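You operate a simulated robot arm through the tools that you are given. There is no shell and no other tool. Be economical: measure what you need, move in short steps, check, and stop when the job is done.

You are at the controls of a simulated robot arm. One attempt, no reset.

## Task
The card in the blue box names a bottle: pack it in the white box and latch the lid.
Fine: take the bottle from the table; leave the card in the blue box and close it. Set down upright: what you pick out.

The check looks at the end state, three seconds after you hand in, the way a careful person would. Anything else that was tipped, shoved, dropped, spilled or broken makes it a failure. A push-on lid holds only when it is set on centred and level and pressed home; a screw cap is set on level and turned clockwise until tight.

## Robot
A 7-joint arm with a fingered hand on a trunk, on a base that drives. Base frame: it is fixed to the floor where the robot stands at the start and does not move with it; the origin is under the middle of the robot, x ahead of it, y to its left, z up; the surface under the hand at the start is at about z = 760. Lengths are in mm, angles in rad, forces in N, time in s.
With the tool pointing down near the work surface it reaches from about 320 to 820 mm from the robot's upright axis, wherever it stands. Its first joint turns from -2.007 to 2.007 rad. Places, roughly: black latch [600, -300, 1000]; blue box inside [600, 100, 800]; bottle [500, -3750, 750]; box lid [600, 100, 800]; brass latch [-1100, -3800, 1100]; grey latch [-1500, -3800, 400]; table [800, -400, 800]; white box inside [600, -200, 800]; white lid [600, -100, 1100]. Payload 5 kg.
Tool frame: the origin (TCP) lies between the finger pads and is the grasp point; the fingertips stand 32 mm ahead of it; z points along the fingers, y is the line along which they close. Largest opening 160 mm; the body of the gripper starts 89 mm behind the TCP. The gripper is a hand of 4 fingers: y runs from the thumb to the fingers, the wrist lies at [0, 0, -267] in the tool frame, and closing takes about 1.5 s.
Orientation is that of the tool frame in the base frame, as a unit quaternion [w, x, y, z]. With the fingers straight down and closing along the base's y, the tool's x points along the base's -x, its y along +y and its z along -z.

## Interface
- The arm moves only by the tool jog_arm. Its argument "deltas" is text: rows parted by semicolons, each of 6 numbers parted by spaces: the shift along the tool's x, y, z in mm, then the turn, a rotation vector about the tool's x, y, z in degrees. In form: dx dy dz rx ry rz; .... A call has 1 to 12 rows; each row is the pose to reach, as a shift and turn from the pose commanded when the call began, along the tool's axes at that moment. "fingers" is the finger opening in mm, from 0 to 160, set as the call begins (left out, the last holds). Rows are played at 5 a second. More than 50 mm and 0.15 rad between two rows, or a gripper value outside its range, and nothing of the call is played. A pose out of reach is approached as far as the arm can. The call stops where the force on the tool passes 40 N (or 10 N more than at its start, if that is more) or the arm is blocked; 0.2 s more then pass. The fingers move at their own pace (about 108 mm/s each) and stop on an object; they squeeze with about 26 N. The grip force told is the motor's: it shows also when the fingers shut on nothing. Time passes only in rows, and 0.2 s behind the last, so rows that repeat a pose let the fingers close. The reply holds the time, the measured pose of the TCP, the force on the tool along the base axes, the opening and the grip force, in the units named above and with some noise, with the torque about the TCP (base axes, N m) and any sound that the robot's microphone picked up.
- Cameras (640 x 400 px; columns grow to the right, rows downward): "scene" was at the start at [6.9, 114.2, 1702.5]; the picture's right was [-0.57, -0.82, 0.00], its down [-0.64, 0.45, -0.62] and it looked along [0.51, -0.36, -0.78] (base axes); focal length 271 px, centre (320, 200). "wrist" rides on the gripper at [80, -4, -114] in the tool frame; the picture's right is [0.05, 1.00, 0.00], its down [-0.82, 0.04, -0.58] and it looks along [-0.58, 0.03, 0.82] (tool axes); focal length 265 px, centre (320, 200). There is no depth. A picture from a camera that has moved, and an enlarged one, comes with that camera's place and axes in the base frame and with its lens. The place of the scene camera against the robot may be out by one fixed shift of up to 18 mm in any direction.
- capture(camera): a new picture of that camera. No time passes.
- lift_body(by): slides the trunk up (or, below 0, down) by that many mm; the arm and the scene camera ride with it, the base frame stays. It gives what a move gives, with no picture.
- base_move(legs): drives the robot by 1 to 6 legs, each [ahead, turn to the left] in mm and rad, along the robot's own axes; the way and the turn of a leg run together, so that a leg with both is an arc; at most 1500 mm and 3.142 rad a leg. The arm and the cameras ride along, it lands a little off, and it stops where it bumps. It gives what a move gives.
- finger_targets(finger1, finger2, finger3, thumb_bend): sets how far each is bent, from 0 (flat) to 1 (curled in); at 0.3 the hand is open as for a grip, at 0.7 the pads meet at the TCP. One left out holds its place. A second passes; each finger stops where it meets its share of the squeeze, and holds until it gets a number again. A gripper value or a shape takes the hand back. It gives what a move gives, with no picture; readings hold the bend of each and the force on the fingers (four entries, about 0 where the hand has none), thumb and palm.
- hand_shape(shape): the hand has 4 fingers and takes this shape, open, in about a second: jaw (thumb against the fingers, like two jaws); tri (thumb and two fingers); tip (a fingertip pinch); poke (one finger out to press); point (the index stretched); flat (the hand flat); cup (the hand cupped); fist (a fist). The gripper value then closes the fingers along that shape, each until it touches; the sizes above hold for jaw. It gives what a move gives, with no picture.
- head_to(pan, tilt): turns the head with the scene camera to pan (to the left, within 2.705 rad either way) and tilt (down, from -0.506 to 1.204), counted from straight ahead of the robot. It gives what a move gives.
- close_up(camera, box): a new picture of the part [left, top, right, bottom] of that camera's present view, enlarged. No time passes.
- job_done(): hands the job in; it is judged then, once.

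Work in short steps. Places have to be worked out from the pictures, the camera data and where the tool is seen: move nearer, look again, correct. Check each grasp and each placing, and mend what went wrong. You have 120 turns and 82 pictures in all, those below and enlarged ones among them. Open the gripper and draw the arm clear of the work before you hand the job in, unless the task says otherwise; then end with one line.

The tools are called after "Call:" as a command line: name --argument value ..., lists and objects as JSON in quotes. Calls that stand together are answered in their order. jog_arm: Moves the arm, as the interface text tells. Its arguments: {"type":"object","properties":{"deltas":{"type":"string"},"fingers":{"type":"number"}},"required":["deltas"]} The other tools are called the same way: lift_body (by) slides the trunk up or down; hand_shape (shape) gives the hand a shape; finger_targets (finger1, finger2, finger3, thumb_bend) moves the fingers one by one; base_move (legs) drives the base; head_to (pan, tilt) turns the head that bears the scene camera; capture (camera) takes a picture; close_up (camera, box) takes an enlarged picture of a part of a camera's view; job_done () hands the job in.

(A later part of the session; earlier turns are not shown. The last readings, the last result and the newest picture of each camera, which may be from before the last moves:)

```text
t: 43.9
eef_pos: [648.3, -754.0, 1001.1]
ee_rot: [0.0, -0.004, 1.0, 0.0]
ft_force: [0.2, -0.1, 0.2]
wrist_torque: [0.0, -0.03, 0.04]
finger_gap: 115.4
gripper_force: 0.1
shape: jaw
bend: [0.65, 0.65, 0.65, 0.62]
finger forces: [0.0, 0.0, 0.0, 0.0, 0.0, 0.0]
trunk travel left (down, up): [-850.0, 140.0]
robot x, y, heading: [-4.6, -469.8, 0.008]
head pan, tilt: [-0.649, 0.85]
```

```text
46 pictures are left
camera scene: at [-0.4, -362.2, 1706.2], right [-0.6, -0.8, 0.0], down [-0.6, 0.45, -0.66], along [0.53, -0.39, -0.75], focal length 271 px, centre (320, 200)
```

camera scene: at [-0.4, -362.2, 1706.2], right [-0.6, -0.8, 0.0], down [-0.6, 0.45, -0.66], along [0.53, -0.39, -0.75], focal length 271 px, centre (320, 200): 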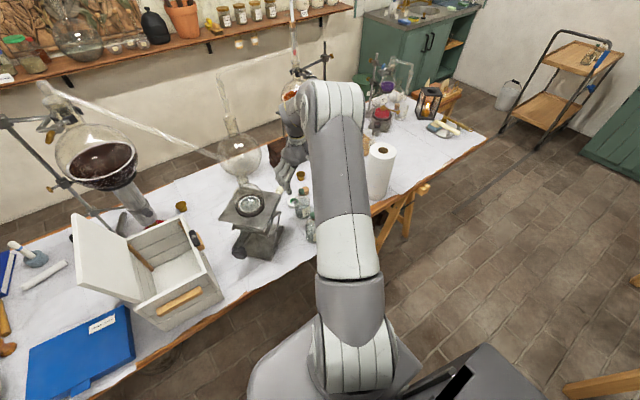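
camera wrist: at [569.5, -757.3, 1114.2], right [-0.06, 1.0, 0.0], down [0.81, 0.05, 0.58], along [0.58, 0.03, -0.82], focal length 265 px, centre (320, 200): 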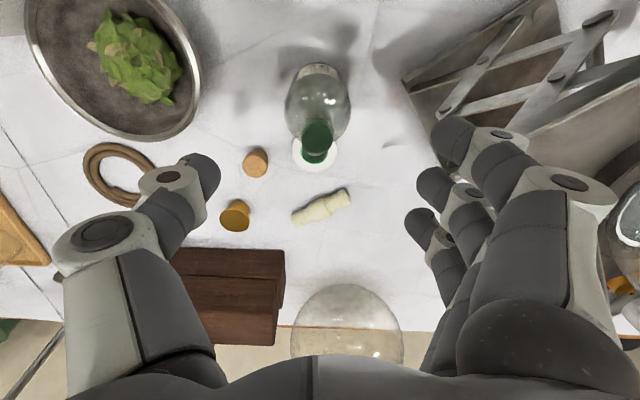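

Alignment is good: the cap reads at [649, -756] under the TCP at [648, -754]. I'll descend to z≈833.

Call:
jog_arm --deltas "0 -2 40 0 0 0;0 -2 80 0 0 0;0 -2 115 0 0 0;0 -2 145 0 0 0;0 -2 167 0 0 0;0 -2 167 0 0 0"

Call:
capture --camera "wrist"

```text
t: 45.3
eef_pos: [649.5, -755.6, 833.1]
ee_rot: [0.0, -0.004, 1.0, 0.0]
ft_force: [0.4, -0.5, 0.7]
wrist_torque: [-0.02, 0.03, 0.01]
finger_gap: 115.4
gripper_force: 0.0
shape: jaw
bend: [0.65, 0.65, 0.65, 0.62]
finger forces: [0.0, 0.0, 0.0, 0.0, 0.0, 0.0]
trunk travel left (down, up): [-850.0, 140.0]
robot x, y, heading: [-1.7, -471.6, 0.011]
head pan, tilt: [-0.649, 0.85]
```

```text
45 pictures are left
camera wrist: at [569.5, -759.8, 946.5], right [-0.06, 1.0, 0.0], down [0.81, 0.05, 0.58], along [0.58, 0.04, -0.82], focal length 265 px, centre (320, 200)
```

wrist: 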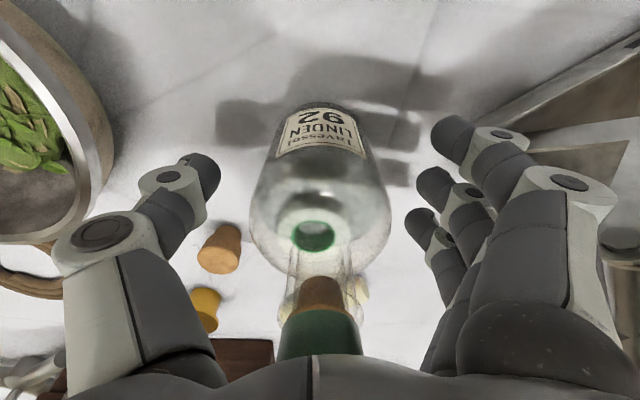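

Linden stands between the fingers with the cap just below the palm. I'll close the fingers.

Call:
jog_arm --deltas "0 0 0 0 0 0;0 0 0 0 0 0;0 0 0 0 0 0;0 0 0 0 0 0;0 0 0 0 0 0;0 0 0 0 0 0;0 0 0 0 0 0;0 0 0 0 0 0" --fingers 20

```text
t: 47.1
eef_pos: [649.6, -754.9, 833.1]
ee_rot: [0.0, -0.004, 1.0, 0.0]
ft_force: [0.1, 0.8, 0.1]
wrist_torque: [0.08, 0.02, 0.03]
finger_gap: 52.7
gripper_force: 26.1
shape: jaw
bend: [0.73, 0.73, 0.73, 0.7]
finger forces: [6.7, 7.9, 7.5, 0.0, 22.9, 0.0]
trunk travel left (down, up): [-850.0, 140.0]
robot x, y, heading: [-5.2, -473.5, 0.009]
head pan, tilt: [-0.649, 0.85]
```

Gripped at 53 mm with all fingers loaded. I'll lift 30 mm slowly and check that it holds.

Call:
jog_arm --deltas "0 0 -10 0 0 0;0 0 -20 0 0 0;0 0 -40 0 0 0;0 0 -80 0 0 0;0 0 -80 0 0 0"

Call:
capture --camera "wrist"

```text
t: 48.3
eef_pos: [648.4, -754.5, 912.8]
ee_rot: [0.0, -0.004, 1.0, 0.0]
ft_force: [-0.4, -0.8, -4.0]
wrist_torque: [0.02, 0.01, 0.0]
finger_gap: 53.0
gripper_force: 26.0
shape: jaw
bend: [0.73, 0.73, 0.73, 0.7]
finger forces: [6.5, 7.8, 7.7, 0.0, 23.2, 0.1]
trunk travel left (down, up): [-850.0, 140.0]
robot x, y, heading: [-7.6, -470.3, 0.009]
head pan, tilt: [-0.649, 0.85]
```

```text
44 pictures are left
camera wrist: at [569.5, -758.1, 1025.4], right [-0.06, 1.0, 0.0], down [0.82, 0.05, 0.58], along [0.58, 0.04, -0.82], focal length 265 px, centre (320, 200)
```

wrist: 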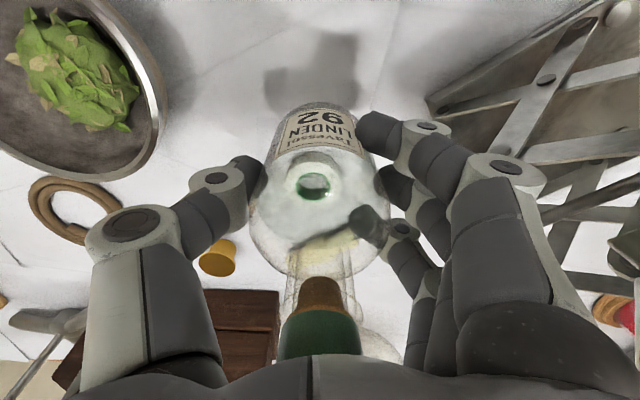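

The bottle holds, weighing about 4 N, and its base is 68 mm below the TCP. From two views the white box spans x 500–750 and y -310 to -114, with its rim near z=965. I'll raise the bottle to z≈1120 and pull back to x≈480 before swinging left, clear of the jack.

Call:
jog_arm --deltas "0 0 -42 0 0 0;0 0 -84 0 0 0;0 0 -126 0 0 0;0 0 -168 0 0 0;0 0 -207 0 0 0;40 8 -207 0 0 0;80 16 -207 0 0 0;120 24 -207 0 0 0;160 32 -207 0 0 0;168 72 -207 0 0 0;168 114 -207 0 0 0;168 156 -207 0 0 0"

Call:
jog_arm --deltas "0 43 0 0 0 0;0 86 0 0 0 0;0 129 0 0 0 0;0 172 0 0 0 0;0 215 0 0 0 0;0 258 0 0 0 0;0 301 0 0 0 0;0 344 0 0 0 0;0 387 0 0 0 0;0 390 0 0 0 0"

Call:
capture --camera "wrist"

Call:
head_to --pan 0.1 --tilt 0.85

Call:
capture --camera "scene"

```text
t: 50.9
eef_pos: [479.0, -598.4, 1122.7]
ee_rot: [-0.001, -0.005, 1.0, -0.001]
ft_force: [-0.3, 0.4, -2.7]
wrist_torque: [-0.02, 0.01, 0.01]
finger_gap: 52.5
gripper_force: 25.9
shape: jaw
bend: [0.73, 0.73, 0.73, 0.7]
finger forces: [7.0, 8.2, 8.7, 0.1, 23.4, 0.0]
trunk travel left (down, up): [-850.0, 140.0]
robot x, y, heading: [-4.9, -471.0, 0.01]
head pan, tilt: [-0.649, 0.85]
```

```text
t: 53.1
eef_pos: [476.9, -212.3, 1121.6]
ee_rot: [0.0, -0.004, 1.0, 0.0]
ft_force: [0.1, 0.0, -3.3]
wrist_torque: [0.03, 0.0, 0.01]
finger_gap: 52.8
gripper_force: 26.4
shape: jaw
bend: [0.73, 0.73, 0.73, 0.7]
finger forces: [6.6, 8.3, 9.0, 0.1, 23.5, 0.1]
trunk travel left (down, up): [-850.0, 140.0]
robot x, y, heading: [-6.5, -470.4, 0.01]
head pan, tilt: [-0.649, 0.85]
```

```text
43 pictures are left
camera wrist: at [397.8, -216.8, 1235.4], right [-0.06, 1.0, 0.0], down [0.82, 0.05, 0.58], along [0.58, 0.03, -0.82], focal length 265 px, centre (320, 200)
```

wrist: 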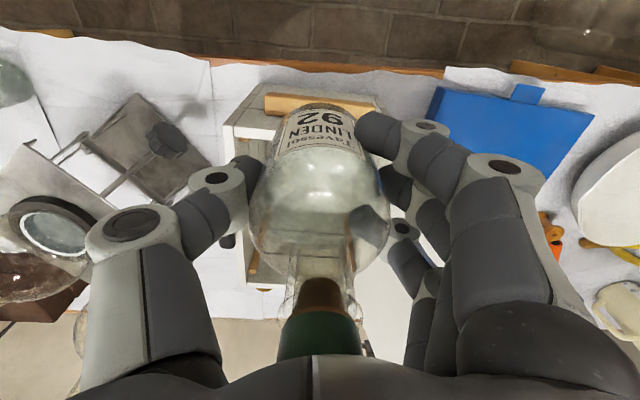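

```text
t: 54.2
eef_pos: [477.2, -212.8, 1121.3]
ee_rot: [0.0, -0.005, 1.0, 0.0]
ft_force: [0.3, 0.4, -3.4]
wrist_torque: [0.02, 0.01, -0.01]
finger_gap: 52.7
gripper_force: 26.0
shape: jaw
bend: [0.73, 0.73, 0.73, 0.7]
finger forces: [6.5, 8.2, 8.9, 0.0, 23.6, 0.1]
trunk travel left (down, up): [-850.0, 140.0]
robot x, y, heading: [-4.5, -472.7, 0.008]
head pan, tilt: [0.099, 0.85]
```

```text
42 pictures are left
camera scene: at [14.9, -306.7, 1706.2], right [0.11, -0.99, 0.0], down [-0.75, -0.08, -0.66], along [0.66, 0.07, -0.75], focal length 271 px, centre (320, 200)
```

scene: 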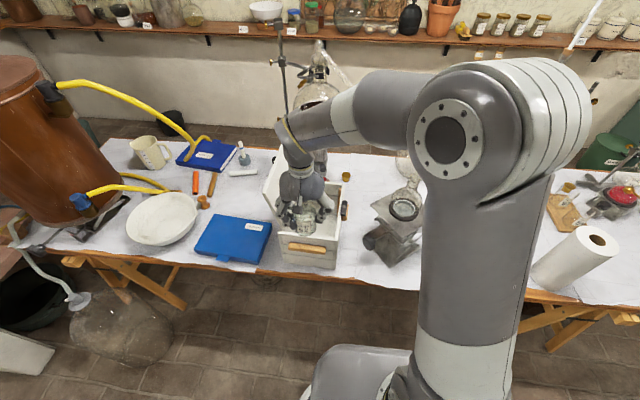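

The hand hangs before the box at y=-212. I'll enlarge the scene around the box to judge the lid's lean, the stick inside and the latch.

Call:
close_up --camera "scene" --box '[240, 140, 380, 280]'

Call:
close_up --camera "wrist" --box '[180, 60, 420, 330]'

```text
2.86 times, centred on (310, 210) of scene
camera zoom: at [14.9, -306.7, 1706.2], right [0.11, -0.99, 0.0], down [-0.75, -0.08, -0.66], along [0.66, 0.07, -0.75], focal length 774 px, centre (349, 171)
```

zoom: 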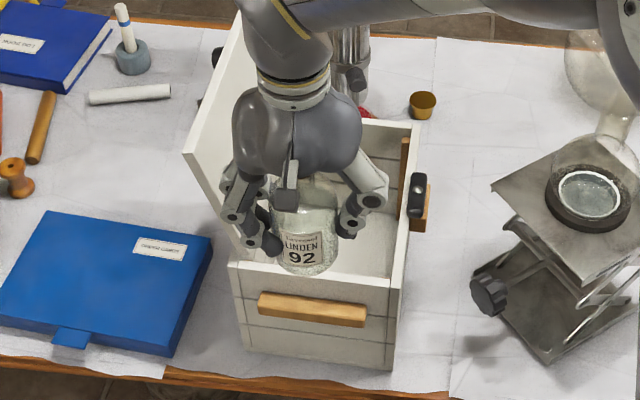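

```text
1.48 times, centred on (300, 195) of wrist
camera zoom: at [397.8, -216.5, 1235.2], right [-0.06, 1.0, 0.0], down [0.82, 0.05, 0.58], along [0.58, 0.03, -0.82], focal length 393 px, centre (350, 207)
```

zoom: 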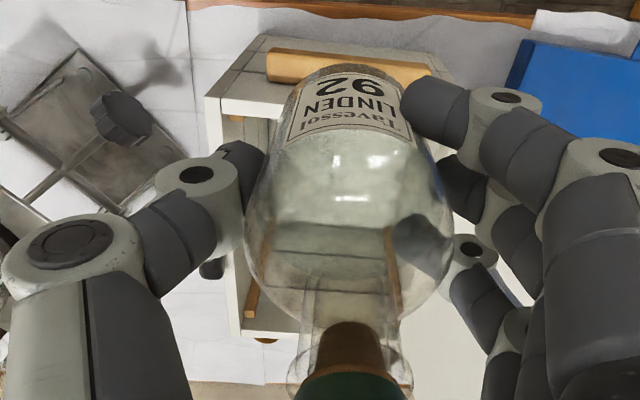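

The view shows the lid standing slightly past vertical on the left, hinged at y≈-115. The interior is about x 515–745, y -300 to -125, and the latch sits outside the right wall at x≈630. The palm is 154 wide along y, so I'll turn the tool 90° to close along x, which leaves more room inside the box.

Call:
jog_arm --deltas "10 -3 0 0 0 -8.2;20 -6 0 0 0 -16.4;25 -8 0 0 0 -24.6;25 -8 0 0 0 -32.8;25 -8 0 0 0 -41;25 -8 0 0 0 -49.2;25 -8 0 0 0 -57.4;25 -8 0 0 0 -65.6;25 -8 0 0 0 -73.8;25 -8 0 0 0 -82;25 -8 0 0 0 -90;25 -8 0 0 0 -90"

Call:
close_up --camera "scene" --box '[220, 120, 400, 280]'

```text
t: 56.8
eef_pos: [451.1, -218.6, 1120.6]
ee_rot: [0.0, 0.711, -0.703, 0.001]
ft_force: [-0.3, 0.2, -3.4]
wrist_torque: [-0.04, 0.01, 0.04]
finger_gap: 52.9
gripper_force: 25.7
shape: jaw
bend: [0.73, 0.73, 0.73, 0.7]
finger forces: [6.8, 8.4, 9.2, 0.0, 23.4, 0.0]
trunk travel left (down, up): [-850.0, 140.0]
robot x, y, heading: [-8.5, -470.1, 0.013]
head pan, tilt: [0.099, 0.85]
```

```text
2.50 times, centred on (310, 200) of scene
camera zoom: at [14.9, -306.6, 1706.1], right [0.11, -0.99, 0.0], down [-0.75, -0.08, -0.66], along [0.66, 0.07, -0.75], focal length 678 px, centre (345, 200)
```

zoom: 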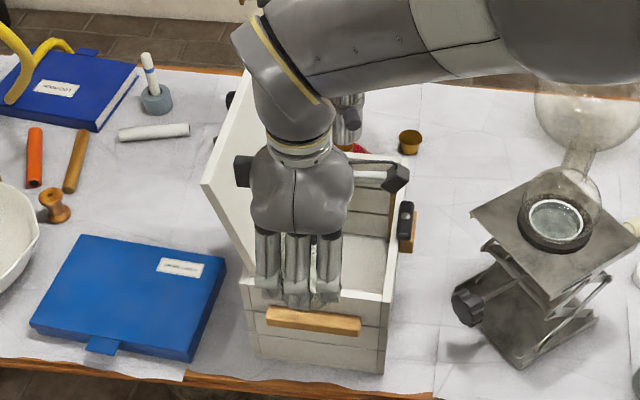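

The bracket with the camera sticks out on the right and a bump on the left, so 90° would put them close to both walls. About 55° from the original balances the clearances, so I'll turn back 35° while moving over the box centre at [630, -215].

Call:
jog_arm --deltas "0 -36 0 0 0 7;-1 -72 0 0 0 14;-2 -108 0 0 0 21;-3 -144 0 0 0 28;-3.6 -179 0 0 0 35;-3.6 -179 0 0 0 35"

Call:
close_up --camera "scene" --box '[220, 120, 400, 280]'

Call:
capture --camera "wrist"

```text
t: 58.2
eef_pos: [631.5, -212.4, 1121.4]
ee_rot: [0.0, -0.465, 0.885, 0.0]
ft_force: [0.0, -0.3, -2.7]
wrist_torque: [-0.02, -0.02, 0.01]
finger_gap: 52.5
gripper_force: 25.7
shape: jaw
bend: [0.73, 0.73, 0.73, 0.7]
finger forces: [7.1, 8.3, 9.3, 0.0, 23.4, 0.1]
trunk travel left (down, up): [-850.0, 140.0]
robot x, y, heading: [-8.7, -472.0, 0.006]
head pan, tilt: [0.099, 0.85]
```

```text
2.50 times, centred on (310, 200) of scene
camera zoom: at [14.1, -306.8, 1706.2], right [0.11, -0.99, 0.0], down [-0.75, -0.08, -0.66], along [0.66, 0.07, -0.75], focal length 678 px, centre (345, 200)
```

zoom: 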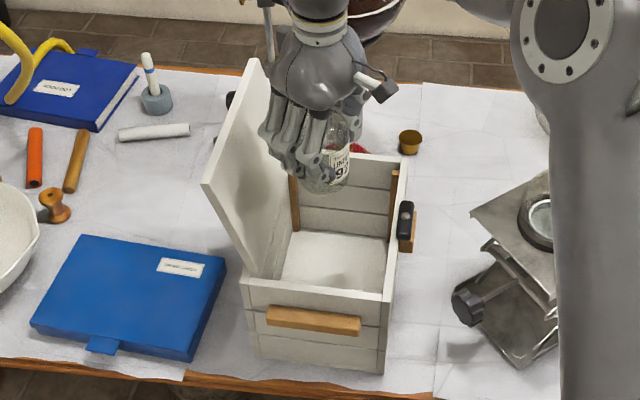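

```text
37 pictures are left
camera wrist: at [589.3, -280.5, 1235.8], right [-0.85, 0.52, 0.0], down [0.43, 0.7, 0.58], along [0.3, 0.49, -0.82], focal length 265 px, centre (320, 200)
```

wrist: 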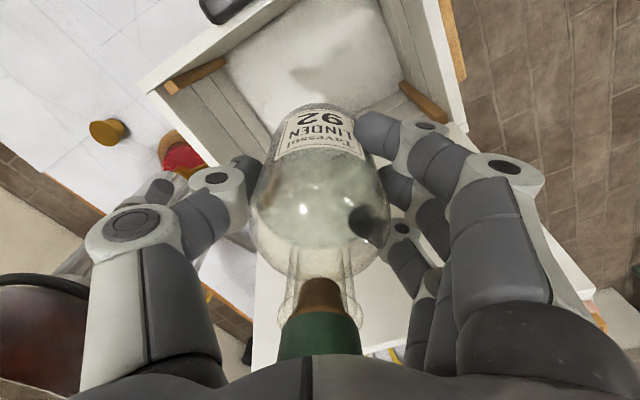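

The bottle hangs over the interior centre, with about 14 mm margins on both sides. I'll descend to z≈960 first and check the clearances.

Call:
jog_arm --deltas "0 0 40 0 0 0;0 0 80 0 0 0;0 0 120 0 0 0;0 0 160 0 0 0;0 0 160 0 0 0"

Call:
close_up --camera "scene" --box '[250, 130, 370, 250]'

Call:
capture --camera "wrist"

```text
t: 59.4
eef_pos: [628.4, -210.4, 961.7]
ee_rot: [-0.001, -0.465, 0.885, 0.0]
ft_force: [-0.3, 0.2, -3.8]
wrist_torque: [0.01, 0.01, 0.02]
finger_gap: 52.7
gripper_force: 26.0
shape: jaw
bend: [0.73, 0.73, 0.73, 0.7]
finger forces: [7.0, 8.0, 9.7, 0.1, 23.2, 0.0]
trunk travel left (down, up): [-850.0, 140.0]
robot x, y, heading: [-7.5, -472.5, 0.01]
head pan, tilt: [0.099, 0.85]
```

```text
3.33 times, centred on (310, 190) of scene
camera zoom: at [14.6, -306.8, 1706.2], right [0.11, -0.99, 0.0], down [-0.75, -0.08, -0.66], along [0.66, 0.07, -0.75], focal length 903 px, centre (353, 233)
```

zoom: 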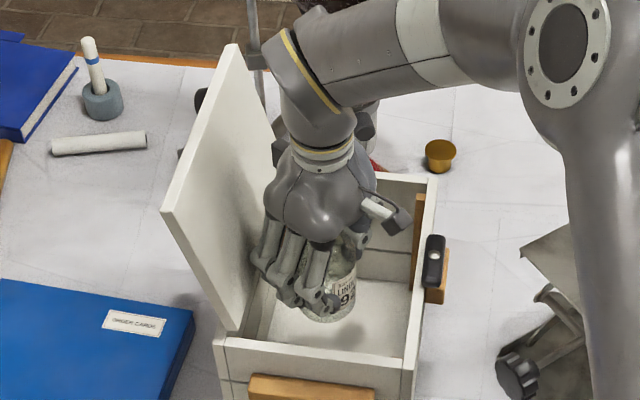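

```text
35 pictures are left
camera wrist: at [587.7, -278.6, 1074.3], right [-0.85, 0.52, 0.0], down [0.43, 0.7, 0.58], along [0.3, 0.49, -0.82], focal length 265 px, centre (320, 200)
```

wrist: 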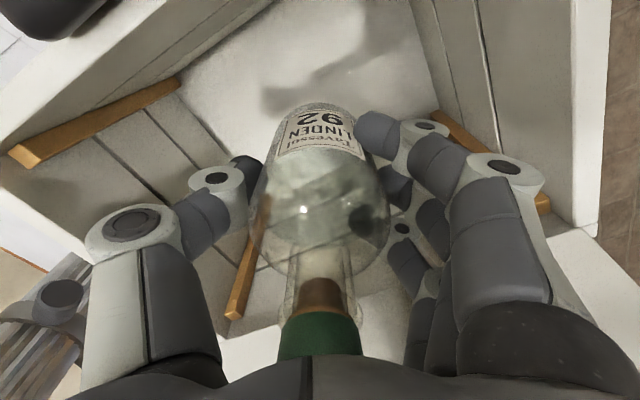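

Clearances look fine on all sides. I'll descend further to just above the floor, shifted 4 mm right.

Call:
jog_arm --deltas "3 -2 30 0 0 0;3 -2 60 0 0 0;3 -2 85 0 0 0;3 -2 95 0 0 0;3 -2 95 0 0 0"

Call:
close_up --camera "scene" --box '[250, 130, 370, 250]'

```text
t: 60.6
eef_pos: [631.1, -218.1, 865.7]
ee_rot: [0.0, -0.466, 0.885, 0.001]
ft_force: [-0.4, 0.4, -3.9]
wrist_torque: [0.01, 0.0, -0.01]
finger_gap: 52.7
gripper_force: 25.8
shape: jaw
bend: [0.73, 0.73, 0.73, 0.7]
finger forces: [7.1, 8.0, 9.7, 0.0, 23.1, 0.0]
trunk travel left (down, up): [-850.0, 140.0]
robot x, y, heading: [-6.2, -470.8, 0.01]
head pan, tilt: [0.099, 0.85]
```

```text
3.33 times, centred on (310, 190) of scene
camera zoom: at [15.0, -306.6, 1706.1], right [0.11, -0.99, 0.0], down [-0.75, -0.08, -0.66], along [0.66, 0.07, -0.75], focal length 903 px, centre (353, 233)
```

zoom: 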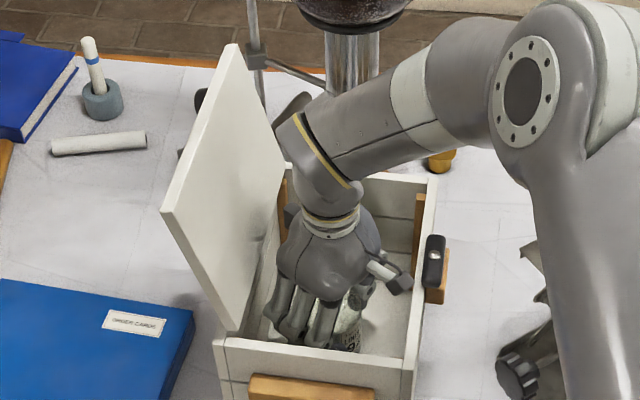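

Fits, with about 10 mm to spare at the camera bracket. I'll lower in small steps until the force shows the base touching down.

Call:
jog_arm --deltas "0 0 4 0 0 0;0 0 8 0 0 0;0 0 11 0 0 0;0 0 13 0 0 0"

```text
t: 61.6
eef_pos: [631.3, -217.6, 852.6]
ee_rot: [0.001, -0.466, 0.885, 0.0]
ft_force: [0.1, 0.4, -4.3]
wrist_torque: [0.01, -0.01, -0.04]
finger_gap: 52.7
gripper_force: 26.0
shape: jaw
bend: [0.73, 0.73, 0.73, 0.7]
finger forces: [7.1, 8.1, 9.7, 0.1, 23.2, 0.0]
trunk travel left (down, up): [-850.0, 140.0]
robot x, y, heading: [-6.8, -473.1, 0.009]
head pan, tilt: [0.099, 0.85]
```

Not touching yet. Lowering a few millimetres more.

Call:
jog_arm --deltas "0 0 2 0 0 0;0 0 4 0 0 0;0 0 5 0 0 0"

```text
t: 62.4
eef_pos: [631.0, -217.4, 847.1]
ee_rot: [-0.001, -0.466, 0.885, -0.001]
ft_force: [-0.3, -0.2, -4.6]
wrist_torque: [-0.03, 0.0, -0.01]
finger_gap: 52.5
gripper_force: 26.4
shape: jaw
bend: [0.73, 0.73, 0.73, 0.7]
finger forces: [7.1, 8.1, 9.9, 0.0, 23.1, 0.0]
trunk travel left (down, up): [-850.0, 140.0]
robot x, y, heading: [-10.0, -473.5, 0.011]
head pan, tilt: [0.099, 0.85]
```

Call:
jog_arm --deltas "0 0 2 0 0 0;0 0 3 0 0 0;0 0 4 0 0 0"

```text
t: 63.2
eef_pos: [631.8, -217.8, 844.2]
ee_rot: [0.001, -0.466, 0.885, 0.0]
ft_force: [0.2, -0.6, 5.3]
wrist_torque: [-0.01, 0.08, -0.01]
finger_gap: 52.8
gripper_force: 26.1
shape: jaw
bend: [0.73, 0.73, 0.73, 0.7]
finger forces: [7.9, 8.5, 9.6, 0.0, 24.4, 0.0]
trunk travel left (down, up): [-850.0, 140.0]
robot x, y, heading: [-8.4, -475.4, 0.009]
head pan, tilt: [0.099, 0.85]
```

The base has touched down (force is now +5 N). I'll open the fingers moderately to release.

Call:
jog_arm --deltas "0 0 -1 0 0 0;0 0 -1 0 0 0;0 0 -1 0 0 0;0 0 -1 0 0 0" --fingers 82

Call:
capture --camera "wrist"

```text
t: 64.2
eef_pos: [630.4, -216.5, 844.7]
ee_rot: [0.0, -0.466, 0.885, 0.0]
ft_force: [0.2, 0.2, 0.4]
wrist_torque: [0.0, 0.02, 0.01]
finger_gap: 81.0
gripper_force: 0.1
shape: jaw
bend: [0.72, 0.72, 0.72, 0.7]
finger forces: [0.0, 0.0, 0.0, 0.1, 0.0, 0.0]
trunk travel left (down, up): [-850.0, 140.0]
robot x, y, heading: [-7.2, -473.5, 0.011]
head pan, tilt: [0.099, 0.85]
```

```text
33 pictures are left
camera wrist: at [589.7, -284.6, 958.4], right [-0.85, 0.52, 0.0], down [0.43, 0.7, 0.58], along [0.3, 0.49, -0.82], focal length 265 px, centre (320, 200)
```

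wrist: 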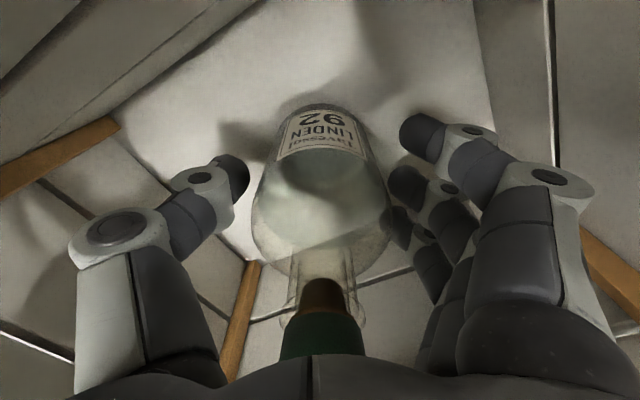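

Fingers are off and the bottle stands upright. I'll withdraw straight up, slowly at first.

Call:
jog_arm --deltas "0 0 -10 0 0 0;0 0 -25 0 0 0;0 0 -50 0 0 0;0 0 -85 0 0 0;0 0 -125 0 0 0;0 0 -167 0 0 0;0 0 -209 0 0 0;0 0 -251 0 0 0;0 0 -293 0 0 0;0 0 -335 0 0 0"

Call:
close_up --camera "scene" --box '[220, 120, 400, 280]'

Call:
capture --camera "wrist"

```text
t: 66.4
eef_pos: [631.2, -218.7, 1178.2]
ee_rot: [0.0, -0.466, 0.885, 0.0]
ft_force: [-0.1, 0.1, -0.8]
wrist_torque: [0.0, -0.01, -0.01]
finger_gap: 81.4
gripper_force: 0.1
shape: jaw
bend: [0.72, 0.72, 0.72, 0.7]
finger forces: [0.0, 0.1, 0.0, 0.1, 0.0, 0.0]
trunk travel left (down, up): [-850.0, 140.0]
robot x, y, heading: [-6.9, -474.7, 0.008]
head pan, tilt: [0.099, 0.85]
```

```text
2.50 times, centred on (310, 200) of scene
camera zoom: at [13.8, -306.9, 1706.1], right [0.11, -0.99, 0.0], down [-0.75, -0.08, -0.66], along [0.66, 0.07, -0.75], focal length 678 px, centre (345, 200)
```

zoom: 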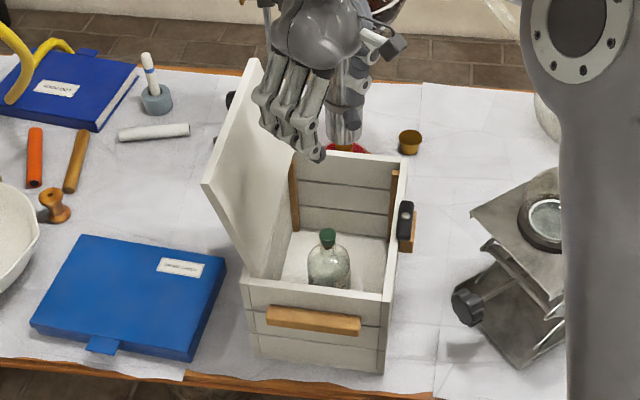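

```text
31 pictures are left
camera wrist: at [589.2, -286.0, 1292.7], right [-0.85, 0.52, 0.0], down [0.43, 0.7, 0.58], along [0.3, 0.49, -0.82], focal length 265 px, centre (320, 200)
```

wrist: 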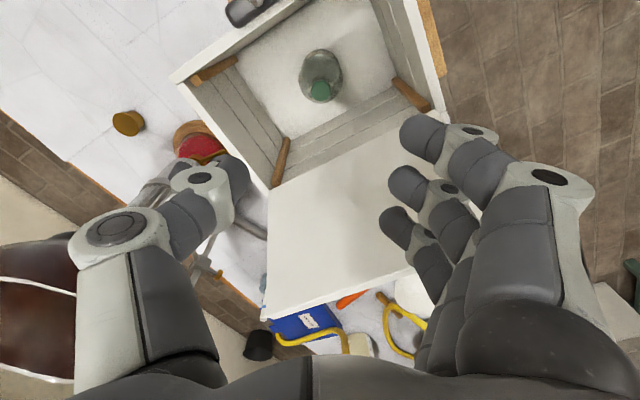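

Linden stands upright inside the box. The lid is about plumb, its free edge near y=-105, z=1153. I plan to pinch that free edge and swing the lid down in an arc, so I'll rise, turn the tool back to close along y and move above the edge. I'll also enlarge the latch.

Call:
jog_arm --deltas "0 0 -31 0 0 0;0 0 -62 0 0 0;-13 9 -62 0 0 7.93;-27 18 -62 0 0 15.9;-40 28 -62 0 0 23.8;-54 37 -62 0 0 31.7;-67 46 -62 0 0 39.6;-81 55 -62 0 0 47.6;-94 64.5 -62 0 0 55.5;-94 64.5 -62 0 0 55.5" --fingers 90

Call:
capture --camera "wrist"

Call:
close_up --camera "scene" --box '[300, 170, 380, 240]'

```text
t: 68.6
eef_pos: [630.7, -102.1, 1242.6]
ee_rot: [0.0, 0.002, 1.0, 0.0]
ft_force: [0.6, 0.1, 0.0]
wrist_torque: [0.04, -0.01, -0.04]
finger_gap: 89.2
gripper_force: 0.1
shape: jaw
bend: [0.72, 0.72, 0.72, 0.7]
finger forces: [0.0, 0.0, 0.1, 0.0, 0.1, 0.0]
trunk travel left (down, up): [-850.0, 140.0]
robot x, y, heading: [-4.6, -472.5, 0.01]
head pan, tilt: [0.099, 0.85]
```

```text
30 pictures are left
camera wrist: at [550.3, -105.9, 1356.0], right [-0.05, 1.0, 0.0], down [0.82, 0.04, 0.58], along [0.58, 0.03, -0.82], focal length 265 px, centre (320, 200)
```

wrist: 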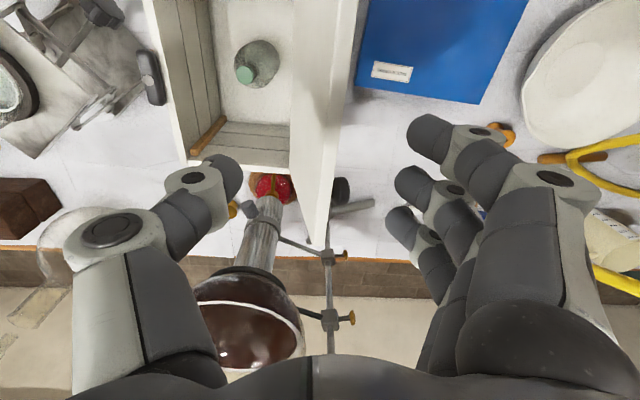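

```text
5.71 times, centred on (340, 205) of scene
camera zoom: at [14.7, -307.2, 1706.2], right [0.11, -0.99, 0.0], down [-0.75, -0.08, -0.66], along [0.66, 0.07, -0.75], focal length 1549 px, centre (206, 171)
```

zoom: 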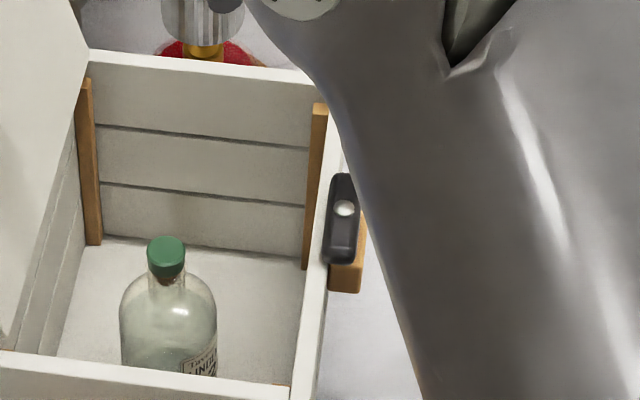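

The latch is a black turn-button on a wooden block outside the right wall. Its pivot is near [628, -326], with the long arm reaching towards me to x≈586. I'll zoom on the lid's free edge to place the pinch.

Call:
close_up --camera "wrist" --box '[240, 80, 420, 260]'

```text
2.22 times, centred on (330, 170) of wrist
camera zoom: at [550.3, -105.9, 1356.0], right [-0.05, 1.0, 0.0], down [0.82, 0.04, 0.58], along [0.58, 0.03, -0.82], focal length 590 px, centre (298, 267)
```

zoom: 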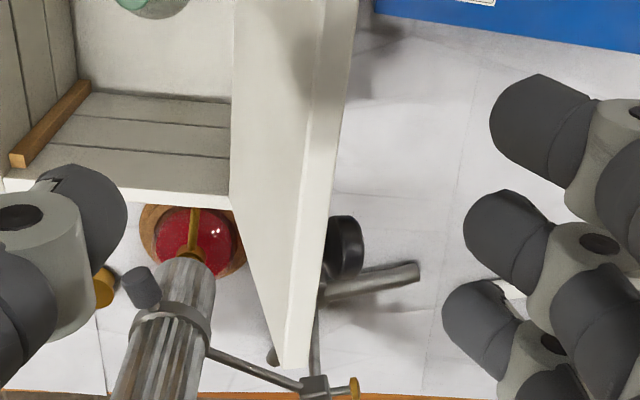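

The free edge centres at y≈-92 at x=630, is 12 mm thick, and the lid leans out about 8°. I'll descend with an 8° matching tilt so the fingers straddle it.

Call:
jog_arm --deltas "0 9 10 4 0 0;0 9 40 8 0 0;0 9 75 8 0 0;0 9 102 8 0 0;0 9 102 8 0 0"

Call:
capture --camera "wrist"

```text
t: 69.8
eef_pos: [630.9, -96.2, 1140.0]
ee_rot: [0.0, 0.0, 0.998, -0.069]
ft_force: [-0.2, 0.4, -0.1]
wrist_torque: [0.0, 0.0, 0.0]
finger_gap: 89.4
gripper_force: 0.1
shape: jaw
bend: [0.72, 0.72, 0.72, 0.7]
finger forces: [0.0, 0.1, 0.0, 0.0, 0.0, 0.1]
trunk travel left (down, up): [-850.0, 140.0]
robot x, y, heading: [-8.3, -470.8, 0.009]
head pan, tilt: [0.099, 0.85]
```

```text
27 pictures are left
camera wrist: at [551.0, -84.2, 1253.3], right [-0.05, 0.99, -0.14], down [0.82, 0.12, 0.57], along [0.58, -0.08, -0.81], focal length 265 px, centre (320, 200)
```

wrist: 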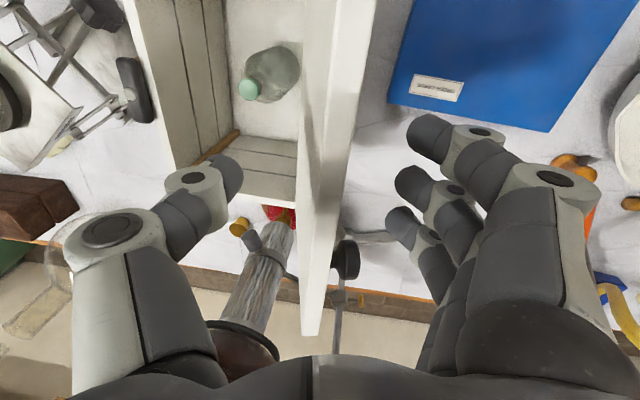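

The lid edge lies between thumb and fingers. Closing on it.

Call:
jog_arm --deltas "0 0 0 0 0 0;0 0 0 0 0 0;0 0 0 0 0 0;0 0 0 0 0 0;0 0 0 0 0 0;0 0 0 0 0 0;0 0 0 0 0 0" --fingers 0

```text
t: 71.4
eef_pos: [630.5, -96.6, 1140.6]
ee_rot: [0.001, 0.0, 0.998, -0.07]
ft_force: [-1.1, -0.9, 0.3]
wrist_torque: [0.02, 0.01, -0.06]
finger_gap: 8.6
gripper_force: 25.4
shape: jaw
bend: [0.71, 0.71, 0.71, 0.7]
finger forces: [7.7, 7.7, 7.4, 0.0, 22.7, 0.0]
trunk travel left (down, up): [-850.0, 140.0]
robot x, y, heading: [-4.7, -472.7, 0.012]
head pan, tilt: [0.099, 0.85]
```

The lid is gripped, about 9 mm thick at the pads. I'll swing it down about the hinge near [y -119, z 965], to 40° first.

Call:
jog_arm --deltas "0 -12.5 0.7 -4 0 0;0 -24.6 2 -8 0 0;0 -48.7 7.5 -16 0 0;0 -71.8 16.2 -24 0 0;0 -93.4 28.1 -32 0 0;0 -113.2 42.8 -40 0 0;0 -113.2 42.8 -40 0 0"

Call:
capture --camera "scene"

```text
t: 73.0
eef_pos: [632.4, -213.9, 1114.4]
ee_rot: [0.003, 0.0, 0.961, 0.276]
ft_force: [1.2, -5.6, 8.0]
wrist_torque: [-0.01, -0.17, -0.09]
finger_gap: 9.6
gripper_force: 26.1
shape: jaw
bend: [0.71, 0.71, 0.72, 0.7]
finger forces: [8.1, 9.2, 9.4, 0.0, 27.8, 0.0]
trunk travel left (down, up): [-850.0, 140.0]
robot x, y, heading: [-5.8, -476.0, 0.012]
head pan, tilt: [0.099, 0.85]
```

```text
26 pictures are left
camera scene: at [13.9, -307.7, 1706.2], right [0.11, -0.99, 0.0], down [-0.75, -0.08, -0.66], along [0.66, 0.07, -0.75], focal length 271 px, centre (320, 200)
```

scene: 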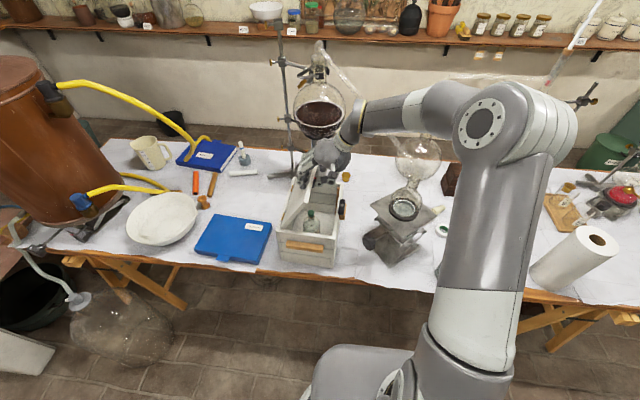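

The lid follows smoothly. I'll swing a further 24°, leaving it about 34° above the rim so the thumb stays clear of the wall and latch.

Call:
jog_arm --deltas "0 -12.5 0.7 -4 0 0;0 -24.6 2 -8 0 0;0 -48.7 7.5 -16 0 0;0 -71.8 16.2 -24 0 0;0 -71.8 16.2 -24 0 0"

Call:
close_up --camera "scene" --box '[230, 100, 410, 280]'

```text
t: 74.2
eef_pos: [631.3, -263.9, 1061.7]
ee_rot: [0.001, 0.0, 0.882, 0.471]
ft_force: [-1.9, -5.4, 2.1]
wrist_torque: [0.04, -0.24, -0.02]
finger_gap: 9.2
gripper_force: 26.1
shape: jaw
bend: [0.71, 0.71, 0.72, 0.7]
finger forces: [7.0, 8.4, 10.8, 0.0, 27.3, 0.0]
trunk travel left (down, up): [-850.0, 140.0]
robot x, y, heading: [-6.4, -470.9, 0.009]
head pan, tilt: [0.099, 0.85]
```

```text
2.22 times, centred on (320, 190) of scene
camera zoom: at [13.5, -308.0, 1706.3], right [0.11, -0.99, 0.0], down [-0.75, -0.08, -0.66], along [0.66, 0.07, -0.75], focal length 602 px, centre (320, 222)
```

zoom: 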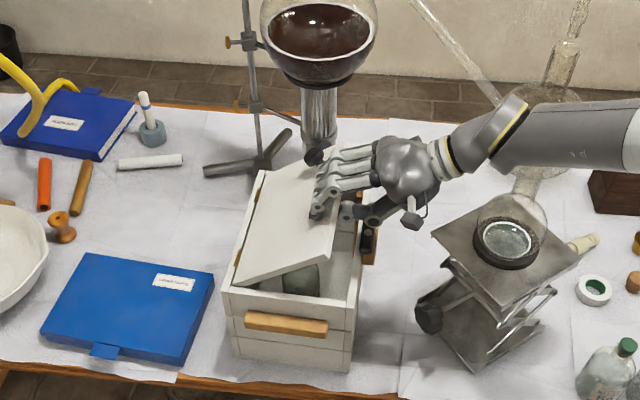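

The lid is about 34° open with the hand clear. I'll open the fingers a little and withdraw along the tool axis, letting the lid settle.

Call:
jog_arm --deltas "0 0 0 0 0 0;0 0 0 0 0 0;0 0 0 0 0 0" --fingers 40

Call:
close_up --camera "scene" --box '[250, 130, 380, 260]'

```text
t: 75.0
eef_pos: [631.9, -265.1, 1061.5]
ee_rot: [0.0, 0.0, 0.883, 0.469]
ft_force: [0.4, -0.6, -1.1]
wrist_torque: [0.03, 0.01, -0.05]
finger_gap: 40.1
gripper_force: 0.1
shape: jaw
bend: [0.73, 0.73, 0.73, 0.7]
finger forces: [0.0, 0.0, 0.0, 0.0, 0.9, 0.1]
trunk travel left (down, up): [-850.0, 140.0]
robot x, y, heading: [-7.7, -473.9, 0.009]
head pan, tilt: [0.099, 0.85]
```

```text
3.08 times, centred on (315, 195) of scene
camera zoom: at [14.8, -307.2, 1706.2], right [0.11, -0.99, 0.0], down [-0.75, -0.08, -0.66], along [0.66, 0.07, -0.75], focal length 834 px, centre (335, 215)
```

zoom: 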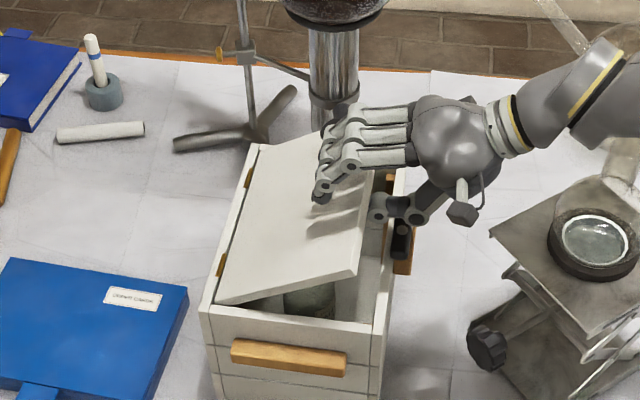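

The lid rests lightly on the thumb (0.9 N). I'll withdraw outward and up slowly.

Call:
jog_arm --deltas "0 0 -12 0 0 0;0 0 -24 0 0 0;0 0 -36 0 0 0;0 0 -48 0 0 0;0 0 -60 0 0 0;0 0 -75 0 0 0;0 0 -90 0 0 0;0 0 -105 0 0 0"

Call:
close_up --camera "scene" --box '[250, 110, 400, 260]'

```text
t: 76.8
eef_pos: [629.0, -352.8, 1120.7]
ee_rot: [0.0, 0.0, 0.883, 0.469]
ft_force: [0.3, -0.6, 0.2]
wrist_torque: [-0.03, 0.01, 0.0]
finger_gap: 39.9
gripper_force: 0.1
shape: jaw
bend: [0.73, 0.73, 0.73, 0.7]
finger forces: [0.1, 0.0, 0.1, 0.0, 0.0, 0.0]
trunk travel left (down, up): [-850.0, 140.0]
robot x, y, heading: [-4.3, -471.0, 0.014]
head pan, tilt: [0.099, 0.85]
```

```text
2.67 times, centred on (325, 185) of scene
camera zoom: at [14.5, -307.6, 1706.2], right [0.11, -0.99, 0.0], down [-0.75, -0.08, -0.66], along [0.66, 0.07, -0.75], focal length 723 px, centre (307, 240)
```

zoom: 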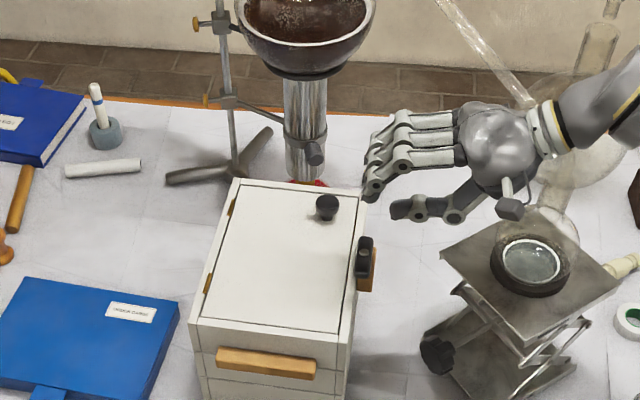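

The lid has dropped shut flush in its frame. Next is the turn-button: I'll bring the tool back to vertical, nearer to me, to look at the latch, and close the fingers.

Call:
jog_arm --deltas "18 0 -5 8 0 0;36 0 -10 16 0 0;54 0 -15 24 0 0;72 0 -15 32 0 0;90 0 -15 40 0 0;108 0 -15 48 0 0;126 0 -15 56 0 0;126 0 -15 56 0 0" --fingers 0

Call:
capture --camera "wrist"

Call:
close_up --camera "scene" --box '[300, 170, 380, 240]'

```text
t: 78.6
eef_pos: [504.2, -364.4, 1128.4]
ee_rot: [0.0, 0.001, 1.0, -0.001]
ft_force: [0.8, -0.3, -0.2]
wrist_torque: [0.02, 0.04, 0.01]
finger_gap: 0.2
gripper_force: 26.2
shape: jaw
bend: [0.68, 0.63, 0.68, 0.67]
finger forces: [0.0, 0.1, 0.0, 0.0, 0.0, 0.0]
trunk travel left (down, up): [-850.0, 140.0]
robot x, y, heading: [-5.1, -473.5, 0.009]
head pan, tilt: [0.099, 0.85]
```

```text
22 pictures are left
camera wrist: at [425.0, -368.6, 1242.0], right [-0.05, 1.0, 0.0], down [0.82, 0.04, 0.58], along [0.58, 0.03, -0.82], focal length 265 px, centre (320, 200)
```

wrist: 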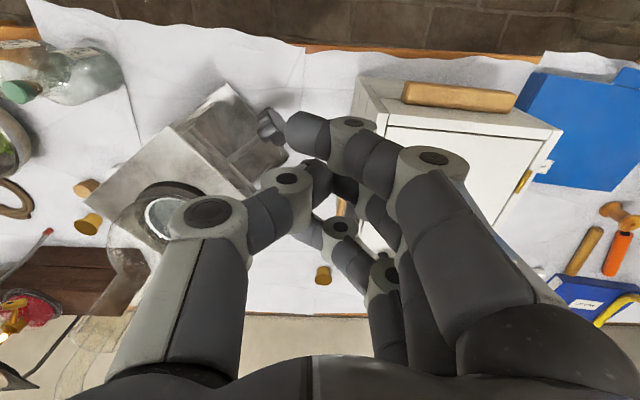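

```text
5.71 times, centred on (340, 205) of scene
camera zoom: at [15.1, -307.8, 1706.3], right [0.11, -0.99, 0.0], down [-0.75, -0.08, -0.66], along [0.66, 0.07, -0.75], focal length 1549 px, centre (206, 171)
```

zoom: 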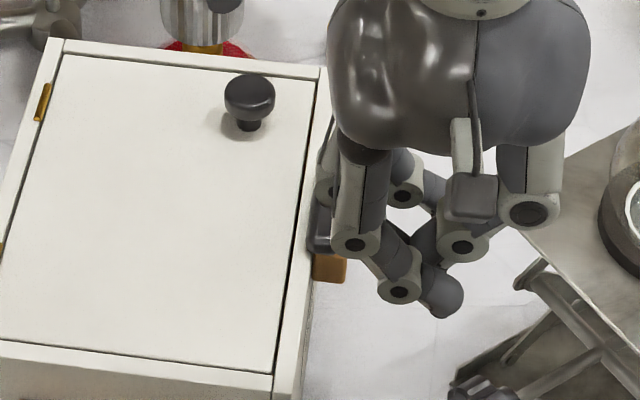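

Combining views, the button's pivot is at about [634, -326, 979] and its long arm runs to x≈591, just above the rim. I'll first touch the lid with the closed fingertips near [545, -300] to learn the exact height, starting by moving over it.

Call:
jog_arm --deltas "-14 21 30 0 0 0;-28 42 60 0 0 0;-41 64 90 0 0 0;-41 64 108 0 0 0;-41 64 108 0 0 0"

Call:
jog_arm --deltas "0 0 3 0 0 0;0 0 6 0 0 0;0 0 9 0 0 0;0 0 12 0 0 0"

Call:
capture --camera "wrist"

Call:
close_up --camera "scene" --box '[280, 160, 380, 260]'

```text
t: 79.8
eef_pos: [544.2, -299.3, 1019.7]
ee_rot: [0.0, 0.0, 1.0, 0.0]
ft_force: [-0.4, 0.0, -0.4]
wrist_torque: [0.01, 0.02, -0.02]
finger_gap: 0.0
gripper_force: 26.3
shape: jaw
bend: [0.68, 0.63, 0.68, 0.67]
finger forces: [0.0, 0.0, 0.1, 0.0, 0.1, 0.0]
trunk travel left (down, up): [-850.0, 140.0]
robot x, y, heading: [-9.2, -473.7, 0.01]
head pan, tilt: [0.099, 0.85]
```

```text
t: 80.8
eef_pos: [546.7, -299.2, 1009.4]
ee_rot: [0.0, 0.001, 1.0, 0.0]
ft_force: [0.1, -0.1, 0.0]
wrist_torque: [-0.02, 0.02, 0.03]
finger_gap: 0.1
gripper_force: 26.1
shape: jaw
bend: [0.68, 0.63, 0.68, 0.67]
finger forces: [0.0, 0.0, 0.0, 0.0, 0.1, 0.1]
trunk travel left (down, up): [-850.0, 140.0]
robot x, y, heading: [-6.4, -470.0, 0.01]
head pan, tilt: [0.099, 0.85]
```

```text
20 pictures are left
camera wrist: at [466.8, -302.8, 1123.0], right [-0.05, 1.0, 0.0], down [0.82, 0.04, 0.58], along [0.58, 0.03, -0.82], focal length 265 px, centre (320, 200)
```

wrist: 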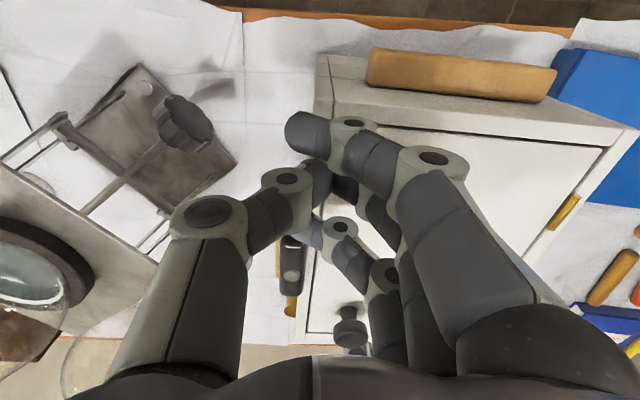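

```text
4.00 times, centred on (330, 210) of scene
camera zoom: at [14.7, -306.9, 1706.2], right [0.11, -0.99, 0.0], down [-0.75, -0.08, -0.66], along [0.66, 0.07, -0.75], focal length 1084 px, centre (280, 160)
```

zoom: 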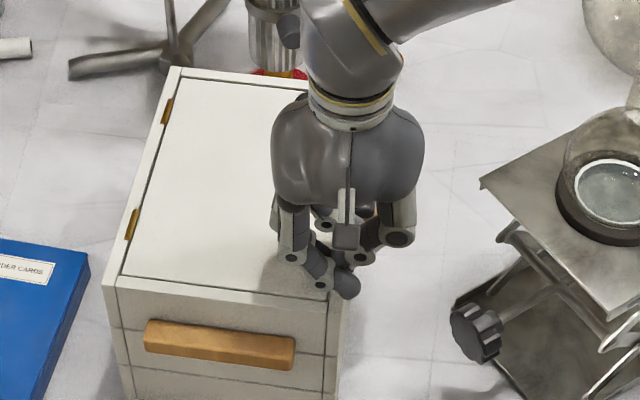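

The wrist camera now sees the button: pivot dot at (291, 275), near end at (293, 238). Wrist-only triangulation puts the pivot nearer [628, -316, 995], so I need the touch height. I'll keep lowering in small steps.

Call:
jog_arm --deltas "0 0 2 0 0 0;0 0 4 0 0 0;0 0 6 0 0 0;0 0 8 0 0 0"

```text
t: 81.8
eef_pos: [546.1, -300.5, 1001.0]
ee_rot: [0.0, 0.001, 1.0, 0.0]
ft_force: [0.8, -0.4, 0.4]
wrist_torque: [0.02, 0.01, -0.01]
finger_gap: 0.0
gripper_force: 25.8
shape: jaw
bend: [0.68, 0.63, 0.68, 0.67]
finger forces: [0.1, 0.1, 0.1, 0.1, 0.0, 0.1]
trunk travel left (down, up): [-850.0, 140.0]
robot x, y, heading: [-2.9, -472.1, 0.008]
head pan, tilt: [0.099, 0.85]
```

Call:
jog_arm --deltas "0 0 2 0 0 0;0 0 4 0 0 0;0 0 6 0 0 0;0 0 8 0 0 0"

```text
t: 82.7
eef_pos: [545.9, -299.3, 998.1]
ee_rot: [0.004, 0.0, 1.0, 0.001]
ft_force: [-6.1, -1.7, 21.9]
wrist_torque: [0.1, 0.28, 0.1]
finger_gap: 0.1
gripper_force: 25.7
shape: jaw
bend: [0.68, 0.67, 0.68, 0.68]
finger forces: [0.0, 0.0, 0.0, 0.0, 0.0, 0.1]
trunk travel left (down, up): [-850.0, 140.0]
robot x, y, heading: [-4.3, -472.0, 0.004]
head pan, tilt: [0.099, 0.85]
stopped in row 4: the force on the tool passed its limit at 42 N (the readings are from after the stop); the commanded pose is now the measured one
```

Contact at TCP z≈998 puts the lid/rim surface at z≈966. I'll lift 12 mm, move outside to y≈-377, go forward to x≈580 and lower so the tips are about 5 mm above rim level, behind the button's near arm.

Call:
jog_arm --deltas "0 0 -12 0 0 0;0 -40 -12 0 0 0;0 -78 -12 0 0 0;-34 -78 -12 0 0 0;-34 -78 -6 0 0 0;-34 -78 -6 0 0 0"

Call:
capture --camera "wrist"

Call:
close_up --camera "scene" --box '[290, 160, 390, 260]'

```text
t: 84.1
eef_pos: [580.4, -375.8, 1001.9]
ee_rot: [0.003, 0.001, 1.0, 0.001]
ft_force: [0.5, 0.4, 0.2]
wrist_torque: [0.05, 0.0, 0.0]
finger_gap: 0.1
gripper_force: 26.1
shape: jaw
bend: [0.68, 0.64, 0.68, 0.68]
finger forces: [0.1, 0.0, 0.0, 0.1, 0.1, 0.0]
trunk travel left (down, up): [-850.0, 140.0]
robot x, y, heading: [-6.7, -471.5, 0.009]
head pan, tilt: [0.099, 0.85]
```

```text
18 pictures are left
camera wrist: at [501.2, -379.3, 1115.7], right [-0.05, 1.0, 0.0], down [0.81, 0.04, 0.58], along [0.58, 0.03, -0.81], focal length 265 px, centre (320, 200)
```

wrist: 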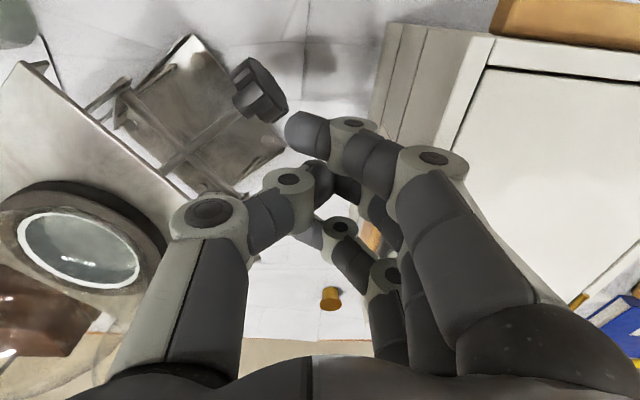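

```text
4.00 times, centred on (340, 210) of scene
camera zoom: at [15.1, -306.8, 1706.2], right [0.11, -0.99, 0.0], down [-0.75, -0.08, -0.66], along [0.66, 0.07, -0.75], focal length 1084 px, centre (240, 160)
```

zoom: 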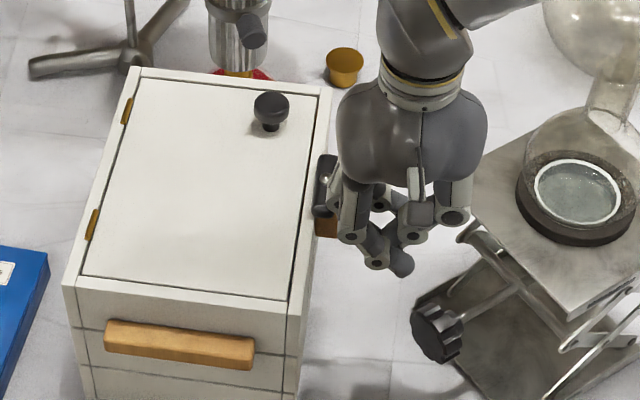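

The hand is outside the box beside the button's near arm. I'll push left (+y) about 35 mm and see whether it turns.

Call:
jog_arm --deltas "0 8 0 0 0 0;0 15 0 0 0 0;0 22 0 0 0 0;0 28 0 0 0 0;0 35 0 0 0 0"

Call:
close_up --camera "scene" --box '[300, 170, 380, 240]'

```text
t: 85.3
eef_pos: [581.5, -341.0, 1001.9]
ee_rot: [0.002, 0.0, 1.0, 0.001]
ft_force: [0.5, 0.4, 0.7]
wrist_torque: [0.05, 0.0, -0.05]
finger_gap: 0.0
gripper_force: 26.1
shape: jaw
bend: [0.68, 0.64, 0.68, 0.68]
finger forces: [0.0, 0.1, 0.0, 0.1, 0.0, 0.0]
trunk travel left (down, up): [-850.0, 140.0]
robot x, y, heading: [-7.1, -474.6, 0.007]
head pan, tilt: [0.099, 0.85]
```

```text
5.71 times, centred on (340, 205) of scene
camera zoom: at [14.8, -306.7, 1706.2], right [0.11, -0.99, 0.0], down [-0.75, -0.08, -0.66], along [0.66, 0.07, -0.75], focal length 1549 px, centre (206, 171)
```

zoom: 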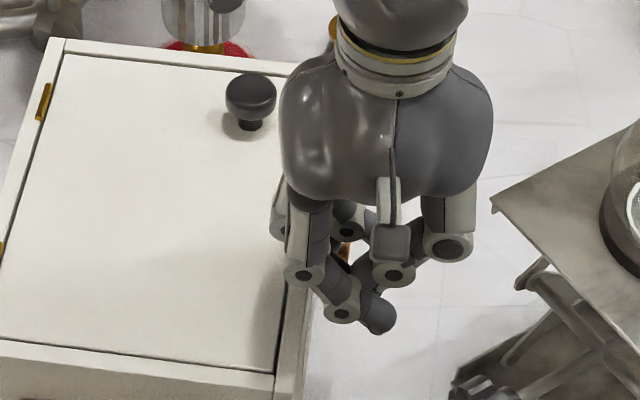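

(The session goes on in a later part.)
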